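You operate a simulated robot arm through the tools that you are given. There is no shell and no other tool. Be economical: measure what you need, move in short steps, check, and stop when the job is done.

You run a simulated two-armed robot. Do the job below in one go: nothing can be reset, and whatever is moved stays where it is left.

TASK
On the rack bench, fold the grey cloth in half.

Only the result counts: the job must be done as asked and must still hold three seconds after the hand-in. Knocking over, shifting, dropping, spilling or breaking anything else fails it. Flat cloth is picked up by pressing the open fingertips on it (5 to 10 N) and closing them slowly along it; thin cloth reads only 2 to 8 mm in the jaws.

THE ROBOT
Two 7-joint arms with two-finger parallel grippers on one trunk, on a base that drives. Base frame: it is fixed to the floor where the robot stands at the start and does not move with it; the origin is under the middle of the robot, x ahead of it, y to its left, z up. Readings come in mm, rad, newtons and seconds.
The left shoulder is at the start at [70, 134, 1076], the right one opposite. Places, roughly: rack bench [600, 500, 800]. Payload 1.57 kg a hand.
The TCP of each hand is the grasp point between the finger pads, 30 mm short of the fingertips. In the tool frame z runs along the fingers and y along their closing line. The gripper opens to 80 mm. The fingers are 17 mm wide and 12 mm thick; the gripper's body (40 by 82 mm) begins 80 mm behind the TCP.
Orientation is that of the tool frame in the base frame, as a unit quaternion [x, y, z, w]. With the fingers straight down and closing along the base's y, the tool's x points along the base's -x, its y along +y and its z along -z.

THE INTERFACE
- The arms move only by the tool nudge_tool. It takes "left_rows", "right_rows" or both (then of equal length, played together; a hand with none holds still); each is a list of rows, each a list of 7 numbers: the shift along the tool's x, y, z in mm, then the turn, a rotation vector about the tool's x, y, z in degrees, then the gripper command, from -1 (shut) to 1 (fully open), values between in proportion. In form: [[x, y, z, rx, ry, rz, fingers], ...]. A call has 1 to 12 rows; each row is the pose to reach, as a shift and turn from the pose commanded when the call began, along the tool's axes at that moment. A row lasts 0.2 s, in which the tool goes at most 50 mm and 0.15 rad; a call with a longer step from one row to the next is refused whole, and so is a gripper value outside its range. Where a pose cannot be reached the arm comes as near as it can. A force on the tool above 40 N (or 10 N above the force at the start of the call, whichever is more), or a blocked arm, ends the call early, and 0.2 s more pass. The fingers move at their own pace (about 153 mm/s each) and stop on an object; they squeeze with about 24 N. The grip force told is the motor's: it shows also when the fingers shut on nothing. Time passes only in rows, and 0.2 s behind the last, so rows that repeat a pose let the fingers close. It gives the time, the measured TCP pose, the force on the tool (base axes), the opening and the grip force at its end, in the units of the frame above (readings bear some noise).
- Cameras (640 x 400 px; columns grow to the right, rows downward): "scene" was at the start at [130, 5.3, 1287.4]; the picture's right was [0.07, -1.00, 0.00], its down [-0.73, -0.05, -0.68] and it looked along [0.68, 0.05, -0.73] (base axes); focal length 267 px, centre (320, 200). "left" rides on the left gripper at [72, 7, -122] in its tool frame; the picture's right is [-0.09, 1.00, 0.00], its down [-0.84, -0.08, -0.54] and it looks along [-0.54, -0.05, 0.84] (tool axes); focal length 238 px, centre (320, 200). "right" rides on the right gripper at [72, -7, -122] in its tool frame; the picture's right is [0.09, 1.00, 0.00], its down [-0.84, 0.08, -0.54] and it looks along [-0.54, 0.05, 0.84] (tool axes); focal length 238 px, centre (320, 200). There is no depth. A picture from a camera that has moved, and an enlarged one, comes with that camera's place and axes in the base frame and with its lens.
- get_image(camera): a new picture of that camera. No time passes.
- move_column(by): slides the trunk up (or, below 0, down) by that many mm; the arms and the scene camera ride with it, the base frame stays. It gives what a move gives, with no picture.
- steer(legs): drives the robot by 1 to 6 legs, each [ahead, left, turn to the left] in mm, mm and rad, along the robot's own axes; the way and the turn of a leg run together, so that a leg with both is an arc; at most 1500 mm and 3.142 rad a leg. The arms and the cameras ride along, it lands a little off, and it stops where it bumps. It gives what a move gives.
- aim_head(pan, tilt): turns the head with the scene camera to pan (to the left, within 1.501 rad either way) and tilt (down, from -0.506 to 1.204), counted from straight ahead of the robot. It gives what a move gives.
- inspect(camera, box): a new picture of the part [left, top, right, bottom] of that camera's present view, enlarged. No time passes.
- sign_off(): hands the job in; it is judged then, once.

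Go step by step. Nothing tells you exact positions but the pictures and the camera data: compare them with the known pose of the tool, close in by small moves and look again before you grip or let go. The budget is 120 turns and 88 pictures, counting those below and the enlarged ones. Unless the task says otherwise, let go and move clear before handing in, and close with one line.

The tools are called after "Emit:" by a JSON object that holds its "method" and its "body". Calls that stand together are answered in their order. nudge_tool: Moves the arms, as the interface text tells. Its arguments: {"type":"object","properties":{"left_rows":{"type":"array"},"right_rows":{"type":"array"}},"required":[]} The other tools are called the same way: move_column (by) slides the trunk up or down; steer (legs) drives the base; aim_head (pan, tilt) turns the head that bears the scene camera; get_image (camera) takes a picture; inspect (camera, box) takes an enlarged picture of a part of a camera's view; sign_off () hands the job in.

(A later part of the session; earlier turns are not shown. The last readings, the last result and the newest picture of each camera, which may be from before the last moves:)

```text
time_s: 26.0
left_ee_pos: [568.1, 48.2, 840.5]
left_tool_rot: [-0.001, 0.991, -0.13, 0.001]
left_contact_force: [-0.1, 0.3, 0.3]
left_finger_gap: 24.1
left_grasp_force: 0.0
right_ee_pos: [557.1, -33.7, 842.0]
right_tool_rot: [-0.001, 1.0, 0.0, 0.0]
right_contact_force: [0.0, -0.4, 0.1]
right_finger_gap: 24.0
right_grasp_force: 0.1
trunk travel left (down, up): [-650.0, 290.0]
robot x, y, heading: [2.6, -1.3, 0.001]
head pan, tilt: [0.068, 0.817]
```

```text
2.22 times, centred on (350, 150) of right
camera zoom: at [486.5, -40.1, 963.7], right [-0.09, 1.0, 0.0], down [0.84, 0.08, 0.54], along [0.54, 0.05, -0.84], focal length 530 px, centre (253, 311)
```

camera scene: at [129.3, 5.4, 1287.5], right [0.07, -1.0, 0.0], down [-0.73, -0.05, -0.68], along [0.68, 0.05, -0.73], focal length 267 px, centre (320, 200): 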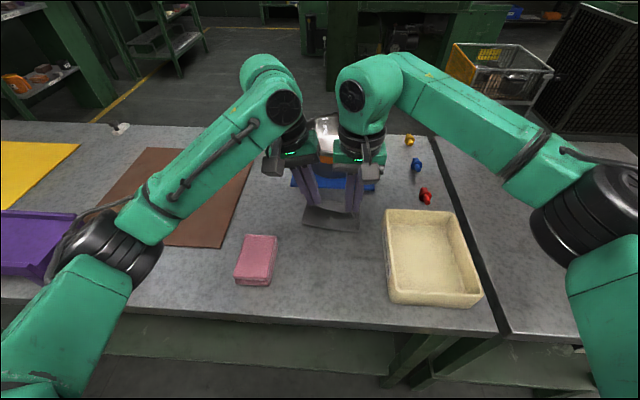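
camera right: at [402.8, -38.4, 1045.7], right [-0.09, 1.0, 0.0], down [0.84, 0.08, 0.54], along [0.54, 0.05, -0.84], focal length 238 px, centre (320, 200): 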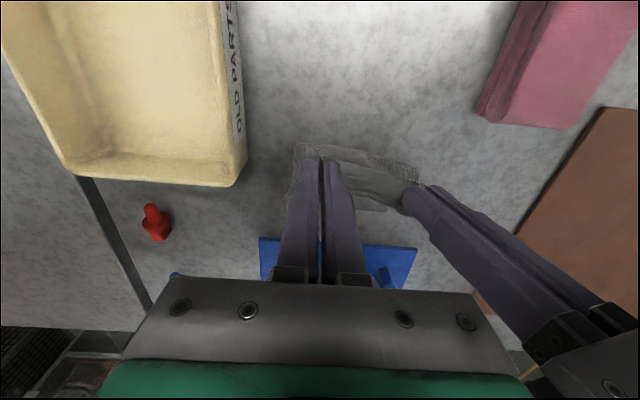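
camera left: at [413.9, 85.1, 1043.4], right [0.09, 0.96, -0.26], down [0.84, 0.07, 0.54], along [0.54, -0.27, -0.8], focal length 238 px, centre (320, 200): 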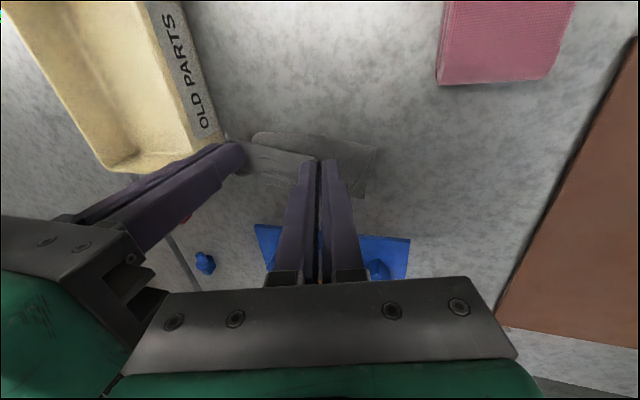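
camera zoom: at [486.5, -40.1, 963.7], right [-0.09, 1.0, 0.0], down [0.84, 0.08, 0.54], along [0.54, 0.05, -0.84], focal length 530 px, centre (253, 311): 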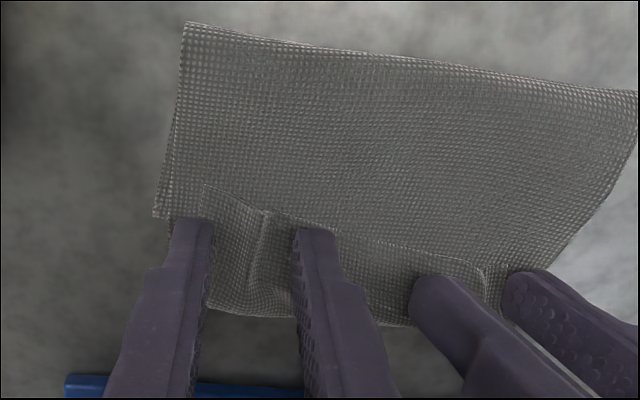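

Released, with the hem still turned back. I'll rise straight up and let it settle.

Emit:
{"method": "nudge_tool", "body": {"left_rows": [[0, 0, -15, 0, 0, 0, -0.4], [0, 0, -40, 0, 0, 0, -0.4], [0, 8, -75, 0, 0, 0, -0.4], [10, 30, -100, 0, 0, 0, -0.4], [40, 60, -110, 0, 0, 0, -0.4], [70, 80, -110, 0, 0, 0, -0.4], [100, 110, -110, 0, 0, 0, -0.4]], "right_rows": [[0, 0, -15, 0, 0, 0, -0.4], [0, 0, -40, 0, 0, 0, -0.4], [0, -8, -75, 0, 0, 0, -0.4], [10, -30, -100, 0, 0, 0, -0.4], [40, -60, -110, 0, 0, 0, -0.4], [70, -80, -110, 0, 0, 0, -0.4], [100, -110, -110, 0, 0, 0, -0.4]]}}

Emit:
{"method": "inspect", "body": {"camera": "scene", "box": [270, 130, 400, 240]}}

Emit:
{"method": "get_image", "body": {"camera": "left"}}

Emit:
{"method": "get_image", "body": {"camera": "right"}}

```text
time_s: 27.6
left_ee_pos: [463.0, 183.1, 923.3]
left_tool_rot: [0.0, 0.991, -0.13, 0.0]
left_contact_force: [-0.4, 0.2, 0.6]
left_finger_gap: 24.0
left_grasp_force: 0.0
right_ee_pos: [457.6, -145.8, 953.7]
right_tool_rot: [0.0, 1.0, 0.0, 0.0]
right_contact_force: [0.2, 0.1, 0.4]
right_finger_gap: 24.1
right_grasp_force: 0.0
trunk travel left (down, up): [-650.0, 290.0]
robot x, y, heading: [-2.8, -0.4, 0.0]
head pan, tilt: [0.068, 0.817]
```

```text
3.64 times, centred on (335, 185) of scene
camera zoom: at [127.2, 4.9, 1287.8], right [0.07, -1.0, 0.0], down [-0.73, -0.05, -0.69], along [0.68, 0.05, -0.73], focal length 969 px, centre (266, 254)
```

zoom: 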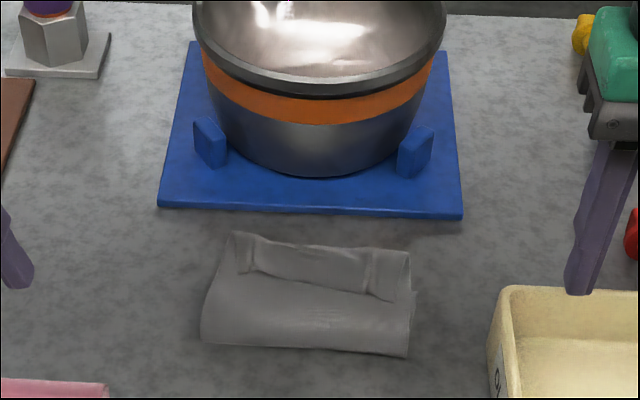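

```text
51 pictures are left
camera left: at [392.4, 220.9, 1039.0], right [0.09, 0.96, -0.26], down [0.84, 0.06, 0.55], along [0.54, -0.27, -0.8], focal length 238 px, centre (320, 200)
```

left: 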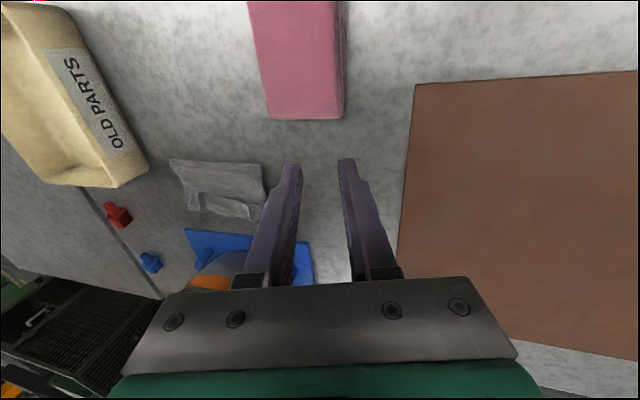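

```text
50 pictures are left
camera right: at [384.0, -151.1, 1075.5], right [-0.09, 1.0, 0.0], down [0.84, 0.08, 0.54], along [0.54, 0.05, -0.84], focal length 238 px, centre (320, 200)
```

right: 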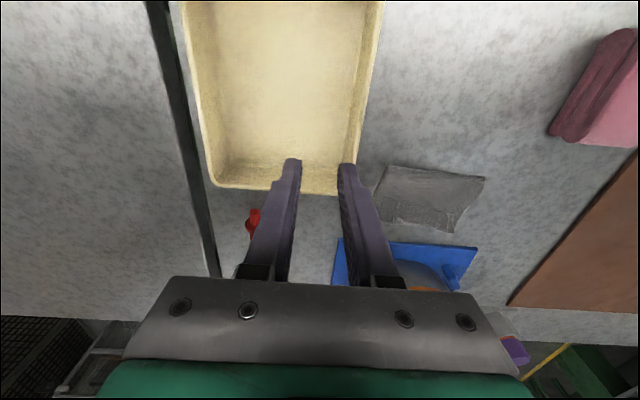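

Emit:
{"method": "inspect", "body": {"camera": "left", "box": [150, 140, 290, 240]}}

Emit:
{"method": "inspect", "body": {"camera": "right", "box": [360, 150, 500, 250]}}

```text
4.00 times, centred on (220, 190) of left
camera zoom: at [392.4, 220.9, 1039.0], right [0.09, 0.96, -0.26], down [0.84, 0.06, 0.55], along [0.54, -0.27, -0.8], focal length 953 px, centre (720, 240)
```

zoom: 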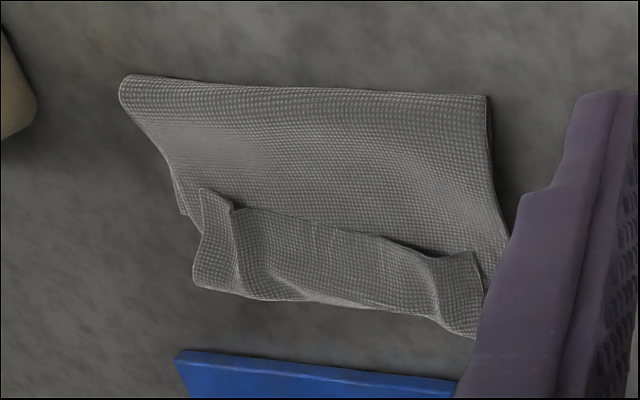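

```text
4.00 times, centred on (430, 200) of right
camera zoom: at [384.0, -151.1, 1075.5], right [-0.09, 1.0, 0.0], down [0.84, 0.08, 0.54], along [0.54, 0.05, -0.84], focal length 953 px, centre (-120, 200)
```

zoom: 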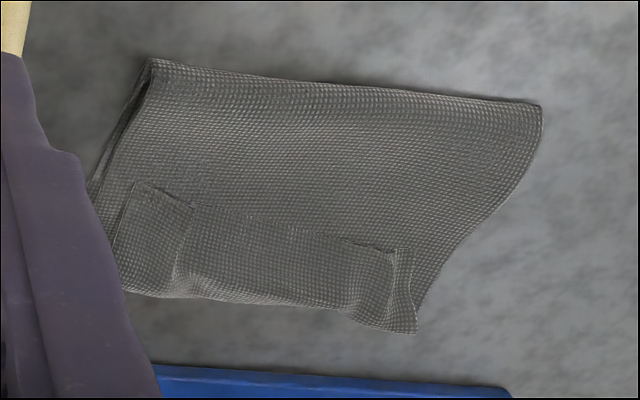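

The cloth is folded but its gripped hem (~30 mm) is doubled back, with small ridges still standing at about (560, 42) and (557, −31). I'll return to them, re-pinch just the hem edge, then lift and release it from higher so it falls open. First back to hovering.

Emit:
{"method": "nudge_tool", "body": {"left_rows": [[-30, -30, 0, 0, 0, 0, -0.4], [-60, -50, 0, 0, 0, 0, -0.4], [-85, -80, 10, 0, 0, 0, -0.4], [-94, -102, 35, 0, 0, 0, -0.4], [-94, -110, 70, 0, 0, 0, -0.4], [-94, -110, 95, 0, 0, 0, -0.4], [-94, -110, 95, 0, 0, 0, -0.4]], "right_rows": [[-30, 30, 0, 0, 0, 0, -0.4], [-60, 50, 0, 0, 0, 0, -0.4], [-90, 80, 10, 0, 0, 0, -0.4], [-100, 102, 35, 0, 0, 0, -0.4], [-100, 112, 70, 0, 0, 0, -0.4], [-100, 112, 95, 0, 0, 0, -0.4], [-100, 112, 95, 0, 0, 0, -0.4]]}}

Emit:
{"method": "inspect", "body": {"camera": "left", "box": [200, 60, 420, 240]}}

Emit:
{"method": "inspect", "body": {"camera": "right", "box": [240, 60, 460, 240]}}

```text
time_s: 29.2
left_ee_pos: [565.5, 52.6, 858.2]
left_tool_rot: [0.0, 0.991, -0.131, 0.0]
left_contact_force: [-0.5, -0.5, 0.6]
left_finger_gap: 24.4
left_grasp_force: 0.1
right_ee_pos: [557.6, -32.4, 858.4]
right_tool_rot: [0.0, 1.0, 0.0, 0.0]
right_contact_force: [0.3, -0.5, 0.4]
right_finger_gap: 23.8
right_grasp_force: 0.1
trunk travel left (down, up): [-650.0, 290.0]
robot x, y, heading: [-3.4, -1.1, -0.0]
head pan, tilt: [0.068, 0.817]
```

```text
2.22 times, centred on (310, 150) of left
camera zoom: at [493.4, 90.9, 974.7], right [0.09, 0.96, -0.26], down [0.84, 0.07, 0.54], along [0.54, -0.27, -0.8], focal length 530 px, centre (342, 311)
```

zoom: 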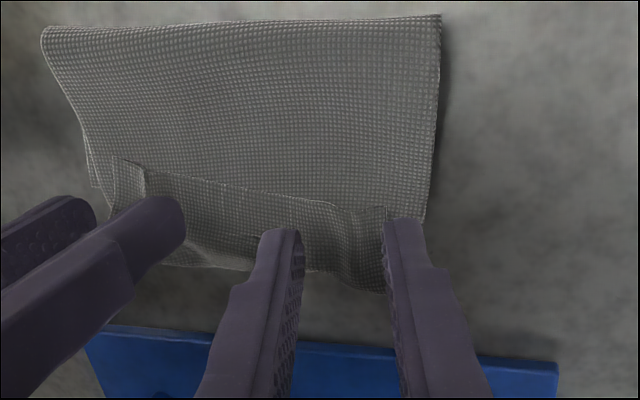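

```text
2.22 times, centred on (350, 150) of right
camera zoom: at [485.0, -38.8, 980.3], right [-0.09, 1.0, 0.0], down [0.84, 0.08, 0.54], along [0.54, 0.05, -0.84], focal length 530 px, centre (253, 311)
```

zoom: 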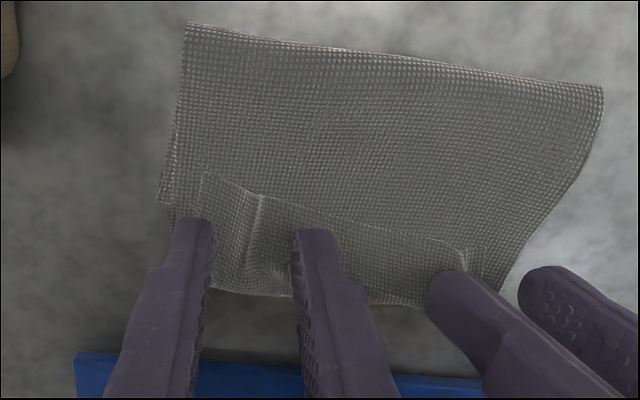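

The ridges lie between the fingers of each hand. Lowering onto them, a bit nearer to the hem edge.

Emit:
{"method": "nudge_tool", "body": {"left_rows": [[3, 2.6, 9.7, 0, 0, 0, -0.4], [3, 4.7, 17.4, 0, 0, 0, -0.4], [3, 5.7, 21.3, 0, 0, 0, -0.4], [3, 5.7, 21.3, 0, 0, 0, -0.4]], "right_rows": [[4, 0, 10, 0, 0, 0, -0.4], [4, 0, 18, 0, 0, 0, -0.4], [4, 0, 22, 0, 0, 0, -0.4], [4, 0, 22, 0, 0, 0, -0.4]]}}

Emit:
{"method": "inspect", "body": {"camera": "left", "box": [200, 60, 420, 240]}}

Emit:
{"method": "inspect", "body": {"camera": "right", "box": [240, 60, 460, 240]}}

```text
time_s: 30.2
left_ee_pos: [561.3, 53.0, 836.1]
left_tool_rot: [0.0, 0.991, -0.13, 0.0]
left_contact_force: [0.7, -0.3, 2.3]
left_finger_gap: 23.9
left_grasp_force: 0.2
right_ee_pos: [555.2, -33.2, 836.5]
right_tool_rot: [0.0, 1.0, 0.001, 0.0]
right_contact_force: [0.1, -0.1, 0.1]
right_finger_gap: 24.1
right_grasp_force: 0.1
trunk travel left (down, up): [-650.0, 290.0]
robot x, y, heading: [-0.7, -2.2, 0.002]
head pan, tilt: [0.068, 0.817]
```

```text
2.22 times, centred on (310, 150) of left
camera zoom: at [490.0, 90.6, 952.3], right [0.09, 0.96, -0.26], down [0.84, 0.07, 0.54], along [0.54, -0.27, -0.8], focal length 530 px, centre (342, 311)
```

zoom: 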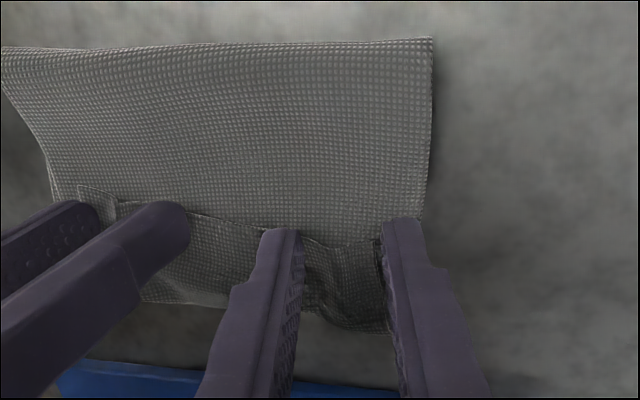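

```text
2.22 times, centred on (350, 150) of right
camera zoom: at [483.1, -37.8, 958.1], right [-0.09, 1.0, 0.0], down [0.84, 0.08, 0.54], along [0.54, 0.05, -0.84], focal length 530 px, centre (253, 311)
```

zoom: 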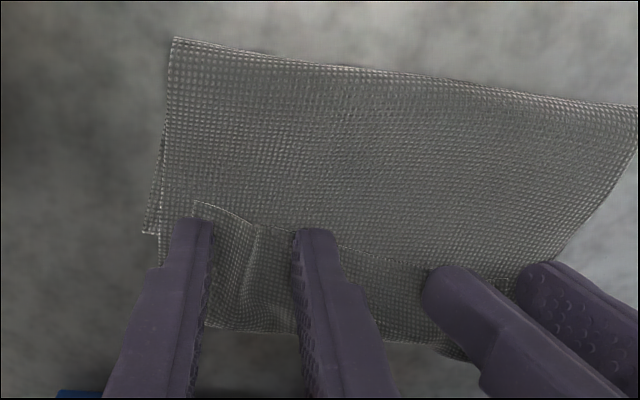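

Fingers straddle the hem edge well. Lowering slightly to contact.

Emit:
{"method": "nudge_tool", "body": {"left_rows": [[0, 0.2, 0.8, 0, 0, 0, -0.4], [0, 0.2, 0.8, 0, 0, 0, -0.4]], "right_rows": [[0, 0, 1.5, 0, 0, 0, -0.4], [0, 0, 2.5, 0, 0, 0, -0.4]]}}

```text
time_s: 30.8
left_ee_pos: [560.7, 52.5, 836.3]
left_tool_rot: [0.001, 0.992, -0.13, 0.001]
left_contact_force: [1.2, 1.3, 5.9]
left_finger_gap: 23.6
left_grasp_force: 0.1
right_ee_pos: [554.8, -30.9, 834.4]
right_tool_rot: [0.0, 1.0, 0.0, 0.0]
right_contact_force: [0.7, 0.0, -0.3]
right_finger_gap: 24.2
right_grasp_force: 0.0
trunk travel left (down, up): [-650.0, 290.0]
robot x, y, heading: [-0.1, -4.4, 0.004]
head pan, tilt: [0.068, 0.817]
```

The left hand's 15° tilt makes its fingertips uneven, so I'll share the tilt: about 6° outward for each hand, pivoting at the fingertips a little above the cloth.

Emit:
{"method": "nudge_tool", "body": {"left_rows": [[0, -1.3, -5, 0, 0, 0, -0.4], [0, -3.6, -5, -4.5, 0, 0, -0.4], [0, -6, -4.6, -9, 0, 0, -0.4], [0, -6, -4.6, -9, 0, 0, -0.4]], "right_rows": [[0, 0, -3, -2, 0, 0, -0.4], [0, -1.5, -3, -4, 0, 0, -0.4], [0, -3.1, -3, -6, 0, 0, -0.4], [0, -3.1, -3, -6, 0, 0, -0.4]]}}

Emit:
{"method": "inspect", "body": {"camera": "left", "box": [200, 60, 420, 240]}}

Emit:
{"method": "inspect", "body": {"camera": "right", "box": [240, 60, 460, 240]}}

```text
time_s: 31.8
left_ee_pos: [561.4, 47.4, 840.2]
left_tool_rot: [0.0, 0.999, -0.052, 0.0]
left_contact_force: [-0.3, -0.1, 0.0]
left_finger_gap: 24.0
left_grasp_force: 0.0
right_ee_pos: [554.6, -33.0, 837.1]
right_tool_rot: [0.0, 0.999, 0.053, 0.0]
right_contact_force: [0.0, 0.7, -0.3]
right_finger_gap: 23.9
right_grasp_force: 0.1
trunk travel left (down, up): [-650.0, 290.0]
robot x, y, heading: [0.4, 0.6, -0.0]
head pan, tilt: [0.068, 0.817]
```

```text
2.22 times, centred on (310, 150) of left
camera zoom: at [490.6, 66.7, 960.3], right [0.09, 0.99, -0.1], down [0.84, -0.02, 0.55], along [0.54, -0.14, -0.83], focal length 530 px, centre (342, 311)
```

zoom: 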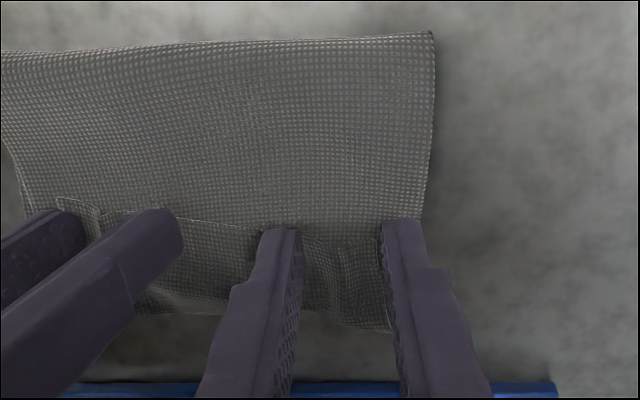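

```text
2.22 times, centred on (350, 150) of right
camera zoom: at [482.5, -52.2, 957.8], right [-0.09, 0.99, 0.1], down [0.84, 0.02, 0.55], along [0.54, 0.14, -0.83], focal length 530 px, centre (253, 311)
```

zoom: 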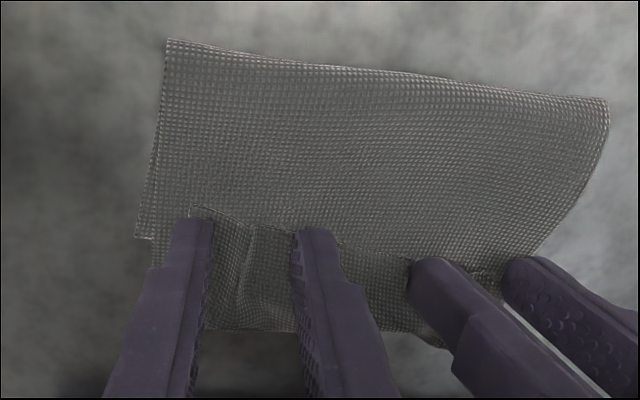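

Emit:
{"method": "nudge_tool", "body": {"left_rows": [[0, 0.3, 3, 0, 0, 0, -0.4], [0, 0.6, 6, 0, 0, 0, -0.4], [0, 0.6, 6, 0, 0, 0, -0.4]], "right_rows": [[0, -0.2, 2, 0, 0, 0, -0.4], [0, -0.4, 4.5, 0, 0, 0, -0.4], [0, -0.4, 4.5, 0, 0, 0, -0.4]]}}

```text
time_s: 32.6
left_ee_pos: [559.8, 47.2, 834.5]
left_tool_rot: [0.001, 0.999, -0.054, 0.0]
left_contact_force: [-0.5, -0.6, 0.6]
left_finger_gap: 23.6
left_grasp_force: 0.1
right_ee_pos: [554.1, -34.7, 833.7]
right_tool_rot: [0.0, 0.999, 0.053, 0.001]
right_contact_force: [2.8, 0.6, 10.2]
right_finger_gap: 23.5
right_grasp_force: 0.0
trunk travel left (down, up): [-650.0, 290.0]
robot x, y, heading: [1.5, -3.0, -0.001]
head pan, tilt: [0.068, 0.817]
```

Right is in contact; left a touch more, then close both slowly.

Emit:
{"method": "nudge_tool", "body": {"left_rows": [[0, 0.1, 1.3, 0, 0, 0, -0.4], [0, 0.1, 1.6, 0, 0, 0, -0.46], [0, 0.1, 1.6, 0, 0, 0, -0.52], [0, 0.1, 1.6, 0, 0, 0, -0.58], [0, 0.1, 1.6, 0, 0, 0, -0.64], [0, 0.1, 1.6, 0, 0, 0, -0.7], [0, 0.1, 1.6, 0, 0, 0, -0.76], [0, 0.1, 1.6, 0, 0, 0, -0.82], [0, 0.1, 1.6, 0, 0, 0, -0.88], [0, 0.1, 1.6, 0, 0, 0, -0.94], [0, 0.1, 1.6, 0, 0, 0, -1], [0, 0.1, 1.6, 0, 0, 0, -1]], "right_rows": [[0, 0, -0.3, 0, 0, 0, -0.4], [0, 0, -0.3, 0, 0, 0, -0.46], [0, 0, -0.3, 0, 0, 0, -0.52], [0, 0, -0.3, 0, 0, 0, -0.58], [0, 0, -0.3, 0, 0, 0, -0.64], [0, 0, -0.3, 0, 0, 0, -0.7], [0, 0, -0.3, 0, 0, 0, -0.76], [0, 0, -0.3, 0, 0, 0, -0.82], [0, 0, -0.3, 0, 0, 0, -0.88], [0, 0, -0.3, 0, 0, 0, -0.94], [0, 0, -0.3, 0, 0, 0, -1], [0, 0, -0.3, 0, 0, 0, -1]]}}

Emit:
{"method": "inspect", "body": {"camera": "left", "box": [200, 60, 420, 240]}}

Emit:
{"method": "inspect", "body": {"camera": "right", "box": [240, 60, 460, 240]}}

```text
time_s: 35.2
left_ee_pos: [559.0, 46.4, 833.6]
left_tool_rot: [-0.001, 0.999, -0.053, -0.001]
left_contact_force: [0.6, -2.3, 1.9]
left_finger_gap: 2.3
left_grasp_force: 23.4
right_ee_pos: [552.6, -35.2, 833.0]
right_tool_rot: [0.0, 0.999, 0.053, 0.0]
right_contact_force: [-0.5, 0.4, 7.7]
right_finger_gap: 2.3
right_grasp_force: 23.7
trunk travel left (down, up): [-650.0, 290.0]
robot x, y, heading: [-3.4, -0.8, -0.001]
head pan, tilt: [0.068, 0.817]
```

```text
2.22 times, centred on (310, 150) of left
camera zoom: at [488.7, 66.0, 953.6], right [0.09, 0.99, -0.1], down [0.84, -0.02, 0.55], along [0.54, -0.14, -0.83], focal length 530 px, centre (342, 311)
```

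zoom: 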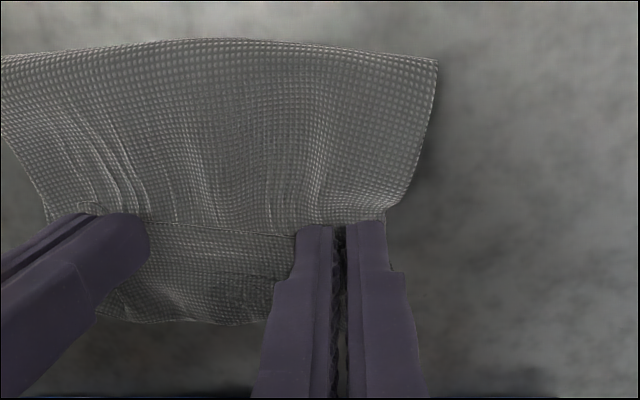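

```text
2.22 times, centred on (350, 150) of right
camera zoom: at [480.7, -52.8, 953.6], right [-0.09, 0.99, 0.1], down [0.84, 0.02, 0.55], along [0.54, 0.14, -0.83], focal length 530 px, centre (253, 311)
```

zoom: 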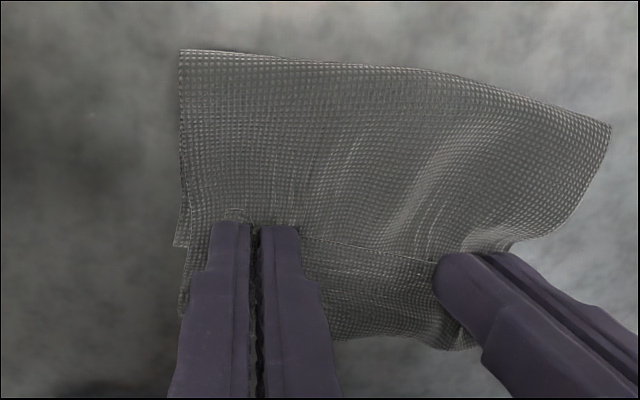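

Both read 2.3 mm. Lifting to see whether only the hem is held.

Emit:
{"method": "nudge_tool", "body": {"left_rows": [[0, -1, -10, 0, 0, 0, -1], [0, -2, -20, 0, 0, 0, -1], [0, -3, -30, 0, 0, 0, -1], [0, -4.2, -40, 0, 0, 0, -1], [0, -4.2, -40, 0, 0, 0, -1]], "right_rows": [[0, 1, -10, 0, 0, 0, -1], [0, 2, -20, 0, 0, 0, -1], [0, 3, -30, 0, 0, 0, -1], [0, 4.2, -40, 0, 0, 0, -1], [0, 4.2, -40, 0, 0, 0, -1]]}}

Emit:
{"method": "inspect", "body": {"camera": "left", "box": [160, 60, 460, 260]}}

Emit:
{"method": "inspect", "body": {"camera": "right", "box": [200, 60, 500, 260]}}

Emit:
{"method": "inspect", "body": {"camera": "scene", "box": [270, 130, 400, 240]}}

```text
time_s: 36.4
left_ee_pos: [561.0, 46.3, 872.3]
left_tool_rot: [-0.001, 0.999, -0.052, -0.001]
left_contact_force: [-0.8, -3.2, -0.1]
left_finger_gap: 2.4
left_grasp_force: 23.6
right_ee_pos: [553.6, -34.3, 874.6]
right_tool_rot: [0.0, 0.999, 0.052, 0.0]
right_contact_force: [0.6, 3.2, 0.2]
right_finger_gap: 2.1
right_grasp_force: 23.4
trunk travel left (down, up): [-650.0, 290.0]
robot x, y, heading: [0.9, 3.1, -0.001]
head pan, tilt: [0.068, 0.817]
```

```text
2.00 times, centred on (310, 160) of left
camera zoom: at [489.7, 65.6, 993.0], right [0.09, 0.99, -0.1], down [0.84, -0.02, 0.55], along [0.54, -0.14, -0.83], focal length 477 px, centre (340, 280)
```

zoom: 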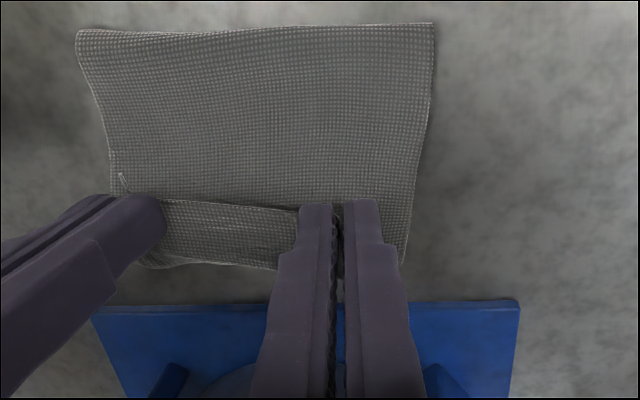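

```text
2.00 times, centred on (350, 160) of right
camera zoom: at [482.0, -53.2, 994.3], right [-0.09, 0.99, 0.1], down [0.84, 0.02, 0.55], along [0.54, 0.14, -0.83], focal length 477 px, centre (260, 280)
```

zoom: 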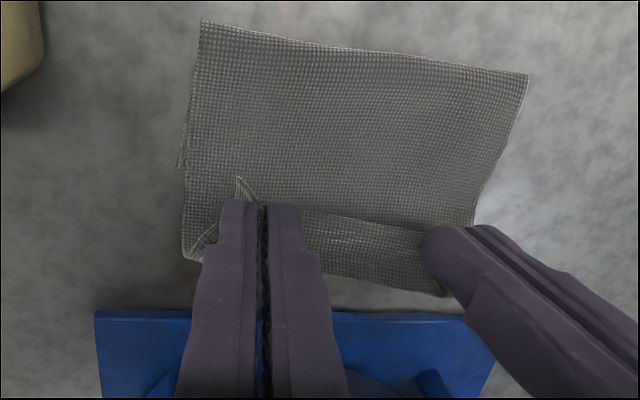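

```text
3.64 times, centred on (335, 185) of scene
camera zoom: at [130.2, 5.4, 1287.4], right [0.07, -1.0, 0.0], down [-0.73, -0.05, -0.68], along [0.68, 0.05, -0.73], focal length 969 px, centre (266, 254)
```

zoom: 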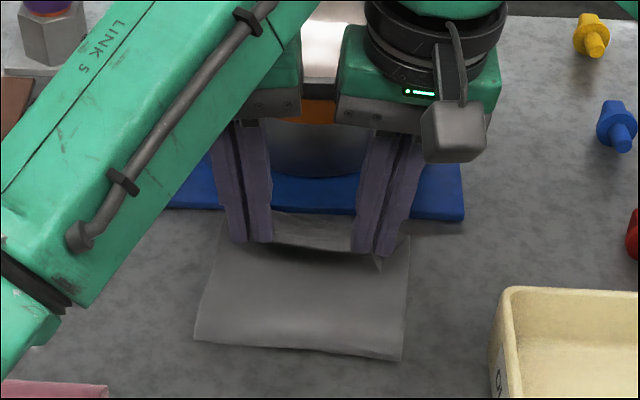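

Only the hem is held. I'll now draw it back a little and pitch both hands so the fingertips point back toward me, which turns the hem edge upright before release.

Emit:
{"method": "nudge_tool", "body": {"left_rows": [[2, 0, 0, 0, 5, 0, -1], [3, 0, 0.5, 0, 10, 0, -1], [5, 0, 1, 0, 15, 0, -1], [6, 0, 1.5, 0, 20, 0, -1], [7, 0, 2.5, 0, 25, 0, -1], [7, 0, 2.5, 0, 25, 0, -1]], "right_rows": [[2, 0, 0, 0, 5, 0, -1], [3, 0, 0.5, 0, 10, 0, -1], [5, 0, 1, 0, 15, 0, -1], [6, 0, 1.5, 0, 20, 0, -1], [7, 0, 2.5, 0, 25, 0, -1], [7, 0, 2.5, 0, 25, 0, -1]]}}

Emit:
{"method": "inspect", "body": {"camera": "scene", "box": [240, 60, 430, 240]}}

Emit:
{"method": "inspect", "body": {"camera": "right", "box": [200, 60, 500, 260]}}

```text
time_s: 37.8
left_ee_pos: [517.8, 65.0, 878.8]
left_tool_rot: [0.011, 0.975, -0.05, -0.216]
left_contact_force: [-0.1, -0.2, 0.3]
left_finger_gap: 1.9
left_grasp_force: 23.7
left hand out of reach, approached as far as the arm can: row 3, 4, 5, 6
right_ee_pos: [499.5, -54.9, 891.9]
right_tool_rot: [-0.01, 0.975, 0.051, -0.216]
right_contact_force: [0.2, -0.4, -0.1]
right_finger_gap: 0.0
right_grasp_force: 21.0
right hand out of reach, approached as far as the arm can: row 3, 4, 5, 6
trunk travel left (down, up): [-650.0, 290.0]
robot x, y, heading: [1.4, 0.4, -0.005]
head pan, tilt: [0.068, 0.817]
```

```text
2.22 times, centred on (335, 150) of scene
camera zoom: at [129.5, 3.1, 1287.5], right [0.07, -1.0, 0.0], down [-0.73, -0.05, -0.68], along [0.68, 0.05, -0.73], focal length 592 px, centre (287, 311)
```

zoom: 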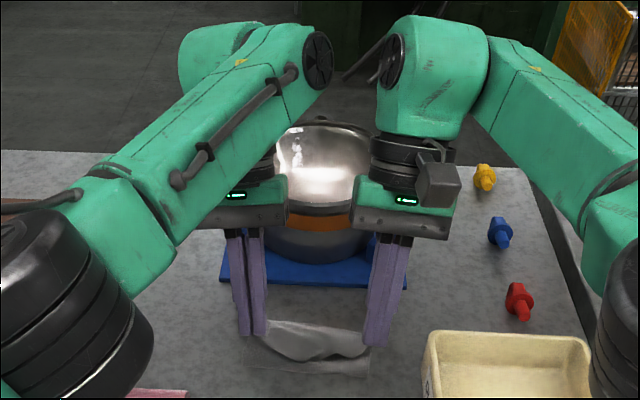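

```text
2.00 times, centred on (350, 160) of right
camera zoom: at [486.0, -75.6, 1031.6], right [-0.08, 0.99, 0.14], down [0.99, 0.06, 0.15], along [0.13, 0.15, -0.98], focal length 477 px, centre (260, 280)
```

zoom: 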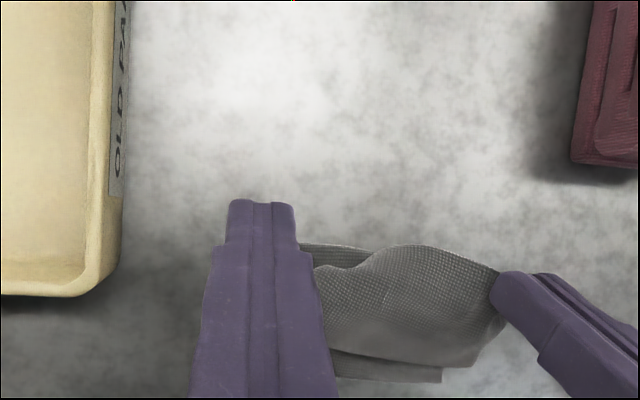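

Pitching ran out of reach and the right hand lost its corner; the left still holds. I'll pull the right hand clear and straighten the left.

Emit:
{"method": "nudge_tool", "body": {"left_rows": [[4.4, 0, 1.6, 0, -4, 0, -1], [8.8, 0, 3.2, 0, -8, 0, -1], [13.2, 0, 4.8, 0, -12.5, 0, -1], [17.6, 0, 6.4, 0, -17, 0, -1], [22, 0, 8, 0, -21, 0, -1], [26.4, 0, 9.6, 0, -25, 0, -1], [26.4, 0, 9.6, 0, -25, 0, -1]], "right_rows": [[12, -17, -6, 0, -4, 0, -1], [25, -33, -11, 0, -8, 0, -1], [37, -50, -17, 0, -12.5, 0, -1], [50, -67, -23, 0, -17, 0, -1], [62, -83, -29, 0, -21, 0, -1], [74, -100, -34, 0, -25, 0, -1], [74, -100, -34, 0, -25, 0, -1]]}}

Emit:
{"method": "get_image", "body": {"camera": "scene"}}

Emit:
{"method": "get_image", "body": {"camera": "right"}}

Emit:
{"method": "get_image", "body": {"camera": "left"}}

```text
time_s: 39.4
left_ee_pos: [493.4, 66.9, 879.2]
left_tool_rot: [-0.001, 0.999, -0.053, 0.0]
left_contact_force: [0.8, 0.0, -0.1]
left_finger_gap: 1.9
left_grasp_force: 24.0
left hand out of reach, approached as far as the arm can: row 1, 2
right_ee_pos: [447.5, -156.8, 940.6]
right_tool_rot: [0.0, 0.999, 0.052, 0.0]
right_contact_force: [-0.1, 1.0, 0.7]
right_finger_gap: 0.1
right_grasp_force: 21.4
trunk travel left (down, up): [-650.0, 290.0]
robot x, y, heading: [-1.1, 3.9, -0.004]
head pan, tilt: [0.068, 0.817]
```

```text
34 pictures are left
camera scene: at [131.0, 5.5, 1287.3], right [0.07, -1.0, 0.0], down [-0.73, -0.05, -0.68], along [0.68, 0.05, -0.73], focal length 267 px, centre (320, 200)
```

scene: 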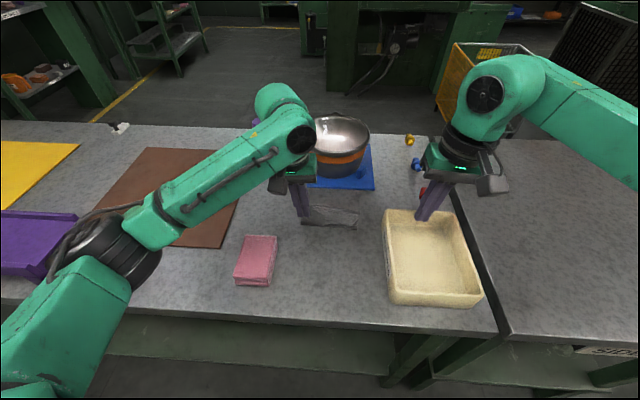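

```text
33 pictures are left
camera right: at [375.5, -176.0, 1060.8], right [-0.09, 0.99, 0.1], down [0.84, 0.02, 0.55], along [0.54, 0.14, -0.83], focal length 238 px, centre (320, 200)
```

right: 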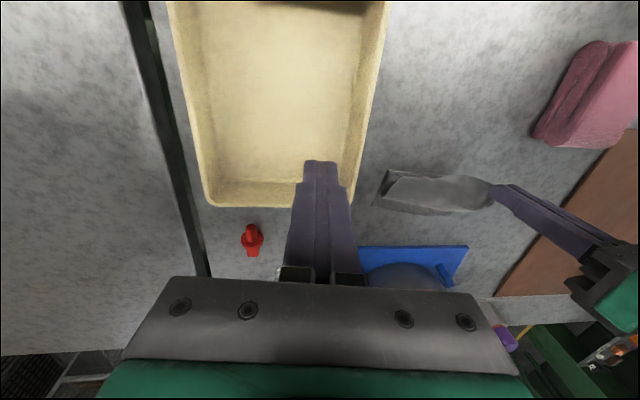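

```text
32 pictures are left
camera left: at [422.0, 86.2, 999.1], right [0.09, 0.99, -0.1], down [0.84, -0.02, 0.55], along [0.54, -0.14, -0.83], focal length 238 px, centre (320, 200)
```

left: 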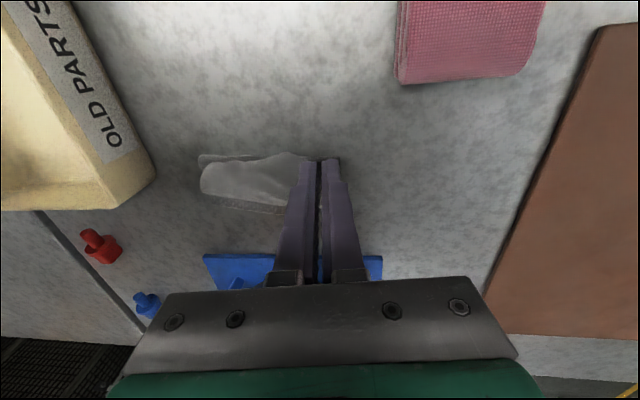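

The right corner is loose and the hem is crumpled, so the cleanest way is to unfold: the left hand lays its corner back at the near side, then I refold with a better grip angle.

Emit:
{"method": "nudge_tool", "body": {"left_rows": [[15, -2.5, -5, 0, 0, 0, -1], [30, -5, -10, 0, 0, 0, -1], [45, -7, -5, 0, 0, 0, -1], [60, -8.8, 1, 0, 0, 0, -1], [75, -9.4, 11, 0, 0, 0, -1], [90, -9.9, 21, 0, 0, 0, -1], [100, -10, 32, 0, 0, 0, -1], [108, -10.4, 40, 0, 0, 0, -1], [112, -10.4, 41, 0, 0, 0, -1], [112, -10.4, 41, 0, 0, 0, -1]]}}

Emit:
{"method": "get_image", "body": {"camera": "right"}}

```text
time_s: 41.6
left_ee_pos: [380.4, 50.5, 839.2]
left_tool_rot: [0.0, 0.999, -0.052, 0.0]
left_contact_force: [0.7, 0.3, 0.0]
left_finger_gap: 2.3
left_grasp_force: 23.6
right_ee_pos: [446.9, -157.1, 942.0]
right_tool_rot: [-0.001, 0.999, 0.052, 0.0]
right_contact_force: [-0.4, 1.3, 0.9]
right_finger_gap: 0.0
right_grasp_force: 21.6
trunk travel left (down, up): [-650.0, 290.0]
robot x, y, heading: [0.9, -0.6, 0.002]
head pan, tilt: [0.068, 0.817]
```

```text
31 pictures are left
camera right: at [375.0, -176.1, 1061.0], right [-0.09, 0.99, 0.1], down [0.84, 0.02, 0.55], along [0.54, 0.14, -0.83], focal length 238 px, centre (320, 200)
```

right: 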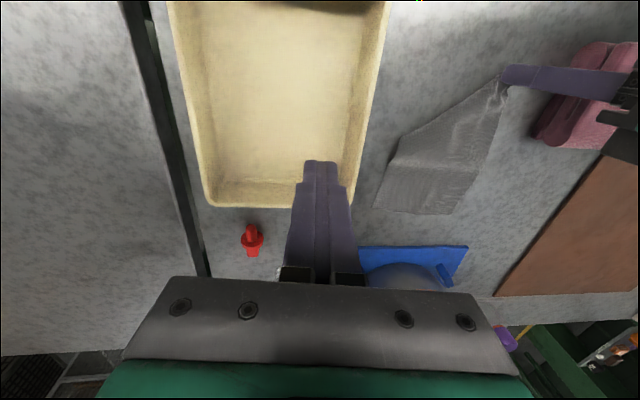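

Emit:
{"method": "inspect", "body": {"camera": "right", "box": [350, 50, 550, 230]}}

Emit:
{"method": "inspect", "body": {"camera": "scene", "box": [270, 160, 430, 290]}}

```text
2.22 times, centred on (450, 140) of right
camera zoom: at [375.0, -176.1, 1061.0], right [-0.09, 0.99, 0.1], down [0.84, 0.02, 0.55], along [0.54, 0.14, -0.83], focal length 530 px, centre (31, 333)
```

zoom: 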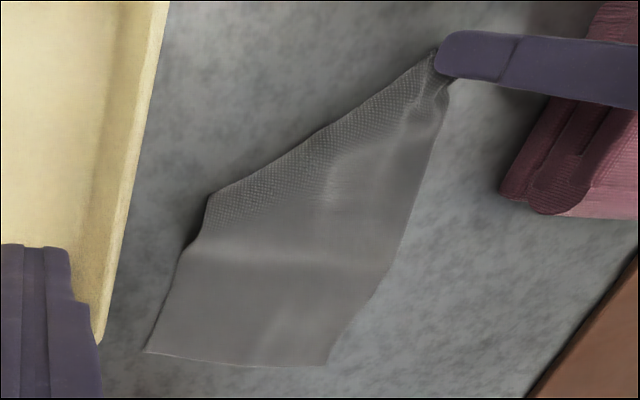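

```text
3.08 times, centred on (350, 225) of scene
camera zoom: at [130.1, 5.2, 1287.4], right [0.07, -1.0, 0.0], down [-0.73, -0.05, -0.68], along [0.68, 0.05, -0.73], focal length 820 px, centre (228, 123)
```

zoom: 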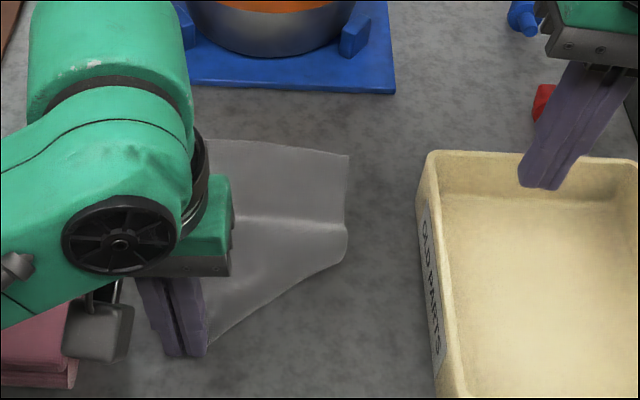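

The near-right corner is tucked under diagonally. I'll lift the left corner high so the tucked flap drops out by gravity.

Emit:
{"method": "nudge_tool", "body": {"left_rows": [[-5, -2, -20, 0, 0, 0, -1], [-10, -4, -40, 0, 0, 0, -1], [-16, -6, -60, 0, 0, 0, -1], [-22, -8, -80, 0, 0, 0, -1], [-30, -11, -105, 0, 0, 0, -1], [-38, -13, -125, 0, 0, 0, -1], [-45, -15, -140, 0, 0, 0, -1], [-45, -15, -140, 0, 0, 0, -1], [-45, -15, -140, 0, 0, 0, -1]]}}

Emit:
{"method": "inspect", "body": {"camera": "right", "box": [320, 0, 640, 230]}}

Emit:
{"method": "inspect", "body": {"camera": "scene", "box": [250, 130, 430, 290]}}

```text
time_s: 43.6
left_ee_pos: [426.4, 51.1, 981.0]
left_tool_rot: [0.0, 0.999, -0.052, 0.0]
left_contact_force: [1.2, 0.2, 1.1]
left_finger_gap: 2.0
left_grasp_force: 24.1
right_ee_pos: [447.3, -158.0, 940.5]
right_tool_rot: [-0.001, 0.999, 0.052, 0.0]
right_contact_force: [-0.7, -0.1, 0.3]
right_finger_gap: 0.2
right_grasp_force: 21.3
trunk travel left (down, up): [-650.0, 290.0]
robot x, y, heading: [5.4, 0.2, 0.001]
head pan, tilt: [0.068, 0.817]
```

```text
1.74 times, centred on (480, 115) of right
camera zoom: at [374.9, -176.1, 1061.1], right [-0.09, 0.99, 0.1], down [0.84, 0.02, 0.55], along [0.54, 0.14, -0.83], focal length 414 px, centre (42, 348)
```

zoom: 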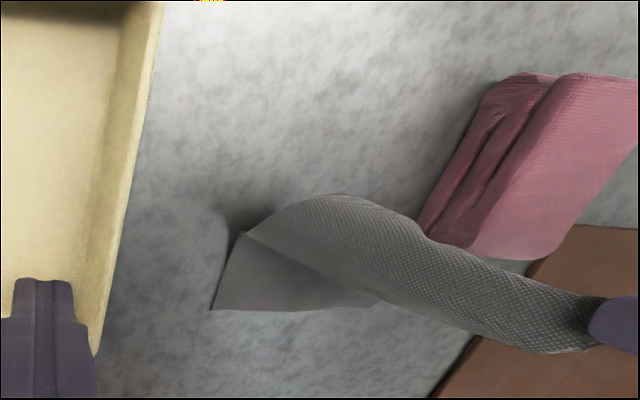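

```text
2.50 times, centred on (340, 210) of scene
camera zoom: at [130.0, 5.2, 1287.4], right [0.07, -1.0, 0.0], down [-0.73, -0.05, -0.68], along [0.68, 0.05, -0.73], focal length 666 px, centre (270, 175)
```

zoom: 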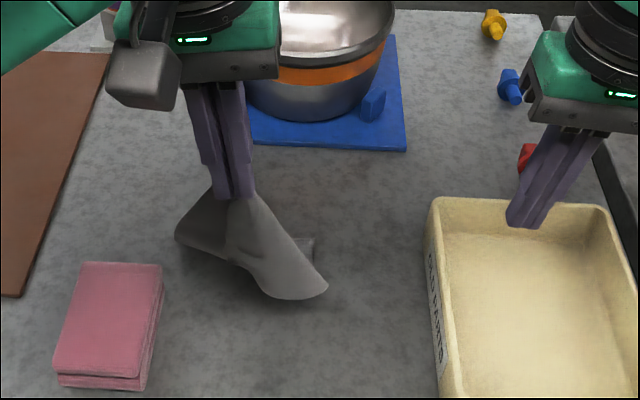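

The flap has dropped free on my side. I'll lower the left corner back and outward so the near edge lays out toward the right.

Emit:
{"method": "nudge_tool", "body": {"left_rows": [[12, 8, 9.2, 0, 0, 0, -1], [24, 16.5, 23.4, 0, 0, 0, -1], [36, 24.6, 42.7, 0, 0, 0, -1], [46, 32.2, 67, 0, 0, 0, -1], [54, 38.8, 91.5, 0, 0, 0, -1], [59, 43.4, 116, 0, 0, 0, -1], [61, 46.6, 136.9, 0, 0, 0, -1], [61, 46.6, 136.9, 0, 0, 0, -1]]}}

Emit:
{"method": "inspect", "body": {"camera": "right", "box": [320, 0, 640, 230]}}

```text
time_s: 45.4
left_ee_pos: [365.2, 82.3, 837.1]
left_tool_rot: [0.0, 0.999, -0.053, 0.0]
left_contact_force: [0.3, 0.3, -0.1]
left_finger_gap: 2.1
left_grasp_force: 23.5
right_ee_pos: [446.1, -157.5, 942.7]
right_tool_rot: [0.0, 0.999, 0.052, 0.0]
right_contact_force: [0.7, 0.1, 0.6]
right_finger_gap: 0.2
right_grasp_force: 21.4
trunk travel left (down, up): [-650.0, 290.0]
robot x, y, heading: [-2.8, -1.3, -0.001]
head pan, tilt: [0.068, 0.817]
```

```text
1.74 times, centred on (480, 115) of right
camera zoom: at [374.8, -176.2, 1061.1], right [-0.09, 0.99, 0.1], down [0.84, 0.02, 0.55], along [0.54, 0.14, -0.83], focal length 414 px, centre (42, 348)
```

zoom: 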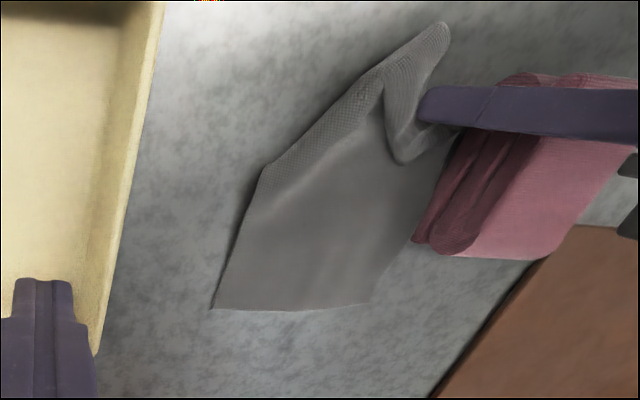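

The near-right part is still tucked under and the cloth has crept toward the pink pad. I'll lift it by the left corner clear of the bench, over the free middle, so it hangs open, then take the other corner in the air with the right hand.

Emit:
{"method": "nudge_tool", "body": {"left_rows": [[-6.5, -6.5, -24, 0, 0, 0, -1], [-13, -13, -48, 0, 0, 0, -1], [-19.5, -19.5, -72, 0, 0, 0, -1], [-26, -26, -96, 0, 0, 0, -1], [-32.5, -32.7, -120, 0, 0, 0, -1], [-39, -39.2, -144, 0, 0, 0, -1], [-45.5, -45.8, -168, 0, 0, 0, -1], [-52, -52.3, -192, 0, 0, 0, -1], [-58.5, -58.9, -216, 0, 0, 0, -1], [-65, -65.4, -240, 0, 0, 0, -1], [-65, -65.4, -240, 0, 0, 0, -1]]}}

Emit:
{"method": "get_image", "body": {"camera": "scene"}}

Emit:
{"method": "get_image", "body": {"camera": "right"}}

```text
time_s: 47.8
left_ee_pos: [428.6, 43.5, 1084.4]
left_tool_rot: [0.0, 0.999, -0.052, -0.001]
left_contact_force: [-0.3, -0.5, -0.5]
left_finger_gap: 2.2
left_grasp_force: 24.0
right_ee_pos: [447.5, -158.5, 941.1]
right_tool_rot: [0.0, 0.999, 0.053, 0.0]
right_contact_force: [0.1, 0.1, -0.2]
right_finger_gap: 0.1
right_grasp_force: 21.8
trunk travel left (down, up): [-650.0, 290.0]
robot x, y, heading: [-2.5, 3.1, -0.003]
head pan, tilt: [0.068, 0.817]
```

```text
25 pictures are left
camera scene: at [130.2, 5.6, 1287.4], right [0.07, -1.0, 0.0], down [-0.73, -0.05, -0.68], along [0.68, 0.05, -0.73], focal length 267 px, centre (320, 200)
```

scene: 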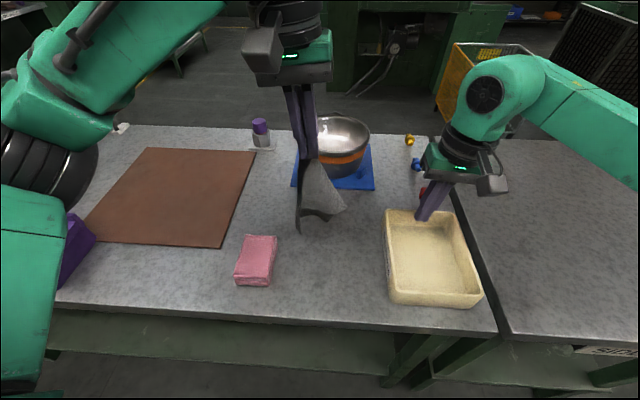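

```text
24 pictures are left
camera right: at [375.1, -175.8, 1061.1], right [-0.09, 0.99, 0.1], down [0.84, 0.02, 0.55], along [0.54, 0.14, -0.83], focal length 238 px, centre (320, 200)
```

right: 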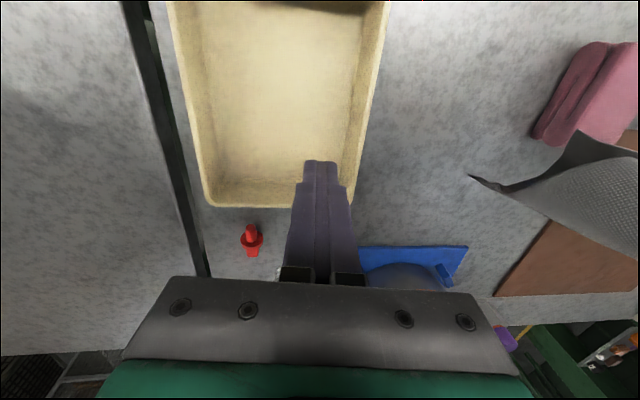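

Emit:
{"method": "inspect", "body": {"camera": "scene", "box": [270, 80, 370, 250]}}

Emit:
{"method": "get_image", "body": {"camera": "left"}}

```text
2.35 times, centred on (320, 165) of scene
camera zoom: at [130.2, 5.6, 1287.4], right [0.07, -1.0, 0.0], down [-0.73, -0.05, -0.68], along [0.68, 0.05, -0.73], focal length 627 px, centre (320, 282)
```

zoom: 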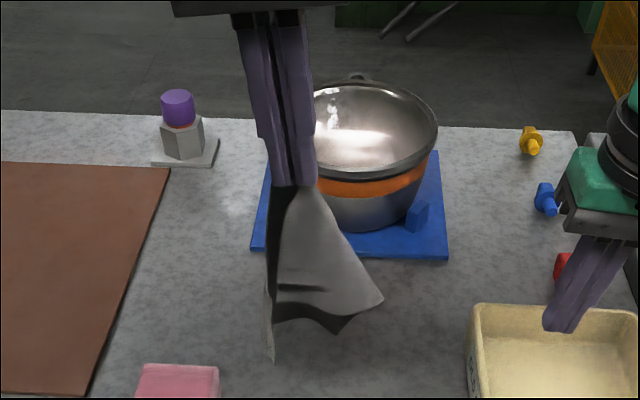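

```text
22 pictures are left
camera left: at [357.7, 62.8, 1205.0], right [0.09, 0.99, -0.1], down [0.84, -0.02, 0.55], along [0.54, -0.14, -0.83], focal length 238 px, centre (320, 200)
```

left: 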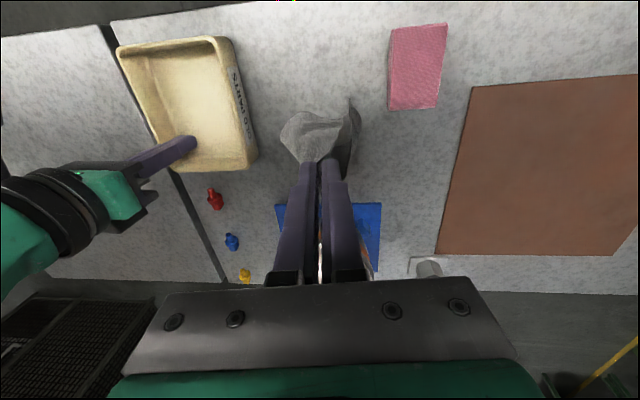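

The cloth hangs freely; the near-right corner appears as the right tip at about (433, −18, 948), below the left grip. I'll turn the right hand 90° (closing along x), open wide, and approach it tilted from the right.

Emit:
{"method": "nudge_tool", "body": {"right_rows": [[0, 0, -8, 0, 0, -8.2, 0], [0, 0, -16, 0, 0, -16.4, 1], [0, 0, -24, 0, 0, -24.6, 1], [0, 0, -32, 0, 0, -32.8, 1], [0, 0, -40, 0, 0, -41, 1], [0, 0, -48, 0, 0, -49.2, 1], [0, 0, -56, 0, 0, -57.4, 1], [0, 0, -64, 0, 0, -65.6, 1], [0, 0, -72, 0, 0, -73.8, 1], [0, 0, -80, 0, 0, -82, 1], [0, 0, -81, 0, 0, -90, 1], [0, 0, -81, 0, 0, -90, 1]]}}

```text
time_s: 50.4
left_ee_pos: [428.7, 42.8, 1085.8]
left_tool_rot: [0.0, 0.999, -0.052, 0.0]
left_contact_force: [0.0, 0.1, -0.3]
left_finger_gap: 1.9
left_grasp_force: 23.0
right_ee_pos: [238.5, -41.3, 1018.2]
right_tool_rot: [-0.706, 0.706, 0.036, 0.037]
right_contact_force: [-0.5, 0.7, -0.1]
right_finger_gap: 79.8
right_grasp_force: 0.0
right hand out of reach, approached as far as the arm can: row 5, 6, 7, 8, 9, 10, 11, 12
trunk travel left (down, up): [-650.0, 290.0]
robot x, y, heading: [1.6, 1.2, 0.001]
head pan, tilt: [0.068, 0.817]
```

That turning direction is out of the arm's reach. I'll turn back and try the opposite way.

Emit:
{"method": "nudge_tool", "body": {"right_rows": [[0, 0, 0, 0, 0, 8.2, 1], [0, 0, 0, 0, 0, 16.4, 1], [0, 0, 0, 0, 0, 24.6, 1], [0, 0, 0, 0, 0, 32.8, 1], [0, 0, 0, 0, 0, 41, 1], [0, 0, 0, 0, 0, 49.2, 1], [0, 0, 0, 0, 0, 57.4, 1], [0, 0, 0, 0, 0, 65.6, 1], [0, 0, 0, 0, 0, 73.8, 1], [0, 0, 0, 0, 0, 82, 1], [0, 0, 0, 0, 0, 90, 1], [0, 0, 0, 0, 0, 90, 1]]}}

Emit:
{"method": "nudge_tool", "body": {"right_rows": [[0, 0, 0, 0, 0, 8.2, 1], [0, 0, 0, 0, 0, 16.4, 1], [0, 0, 0, 0, 0, 24.6, 1], [0, 0, 0, 0, 0, 32.8, 1], [0, 0, 0, 0, 0, 41, 1], [0, 0, 0, 0, 0, 49.2, 1], [0, 0, 0, 0, 0, 57.4, 1], [0, 0, 0, 0, 0, 65.6, 1], [0, 0, 0, 0, 0, 73.8, 1], [0, 0, 0, 0, 0, 82, 1], [0, 0, 0, 0, 0, 90, 1], [0, 0, 0, 0, 0, 90, 1]]}}

```text
time_s: 53.0
left_ee_pos: [429.1, 43.8, 1085.0]
left_tool_rot: [0.0, 0.999, -0.052, 0.0]
left_contact_force: [-1.9, 0.4, -0.9]
left_finger_gap: 2.0
left_grasp_force: 23.9
right_ee_pos: [232.5, -45.7, 1018.8]
right_tool_rot: [0.001, 0.999, 0.053, 0.0]
right_contact_force: [-0.1, -0.2, 0.2]
right_finger_gap: 79.8
right_grasp_force: 0.1
trunk travel left (down, up): [-650.0, 290.0]
robot x, y, heading: [-1.0, -3.6, 0.0]
head pan, tilt: [0.068, 0.817]
```

```text
time_s: 55.6
left_ee_pos: [428.5, 44.1, 1085.0]
left_tool_rot: [0.0, 0.999, -0.053, 0.0]
left_contact_force: [1.5, -0.3, -1.1]
left_finger_gap: 2.0
left_grasp_force: 23.6
right_ee_pos: [233.4, -47.1, 1019.2]
right_tool_rot: [0.707, 0.706, 0.038, -0.037]
right_contact_force: [0.4, 0.0, -0.4]
right_finger_gap: 79.7
right_grasp_force: 0.1
trunk travel left (down, up): [-650.0, 290.0]
robot x, y, heading: [-1.6, -2.3, -0.003]
head pan, tilt: [0.068, 0.817]
```

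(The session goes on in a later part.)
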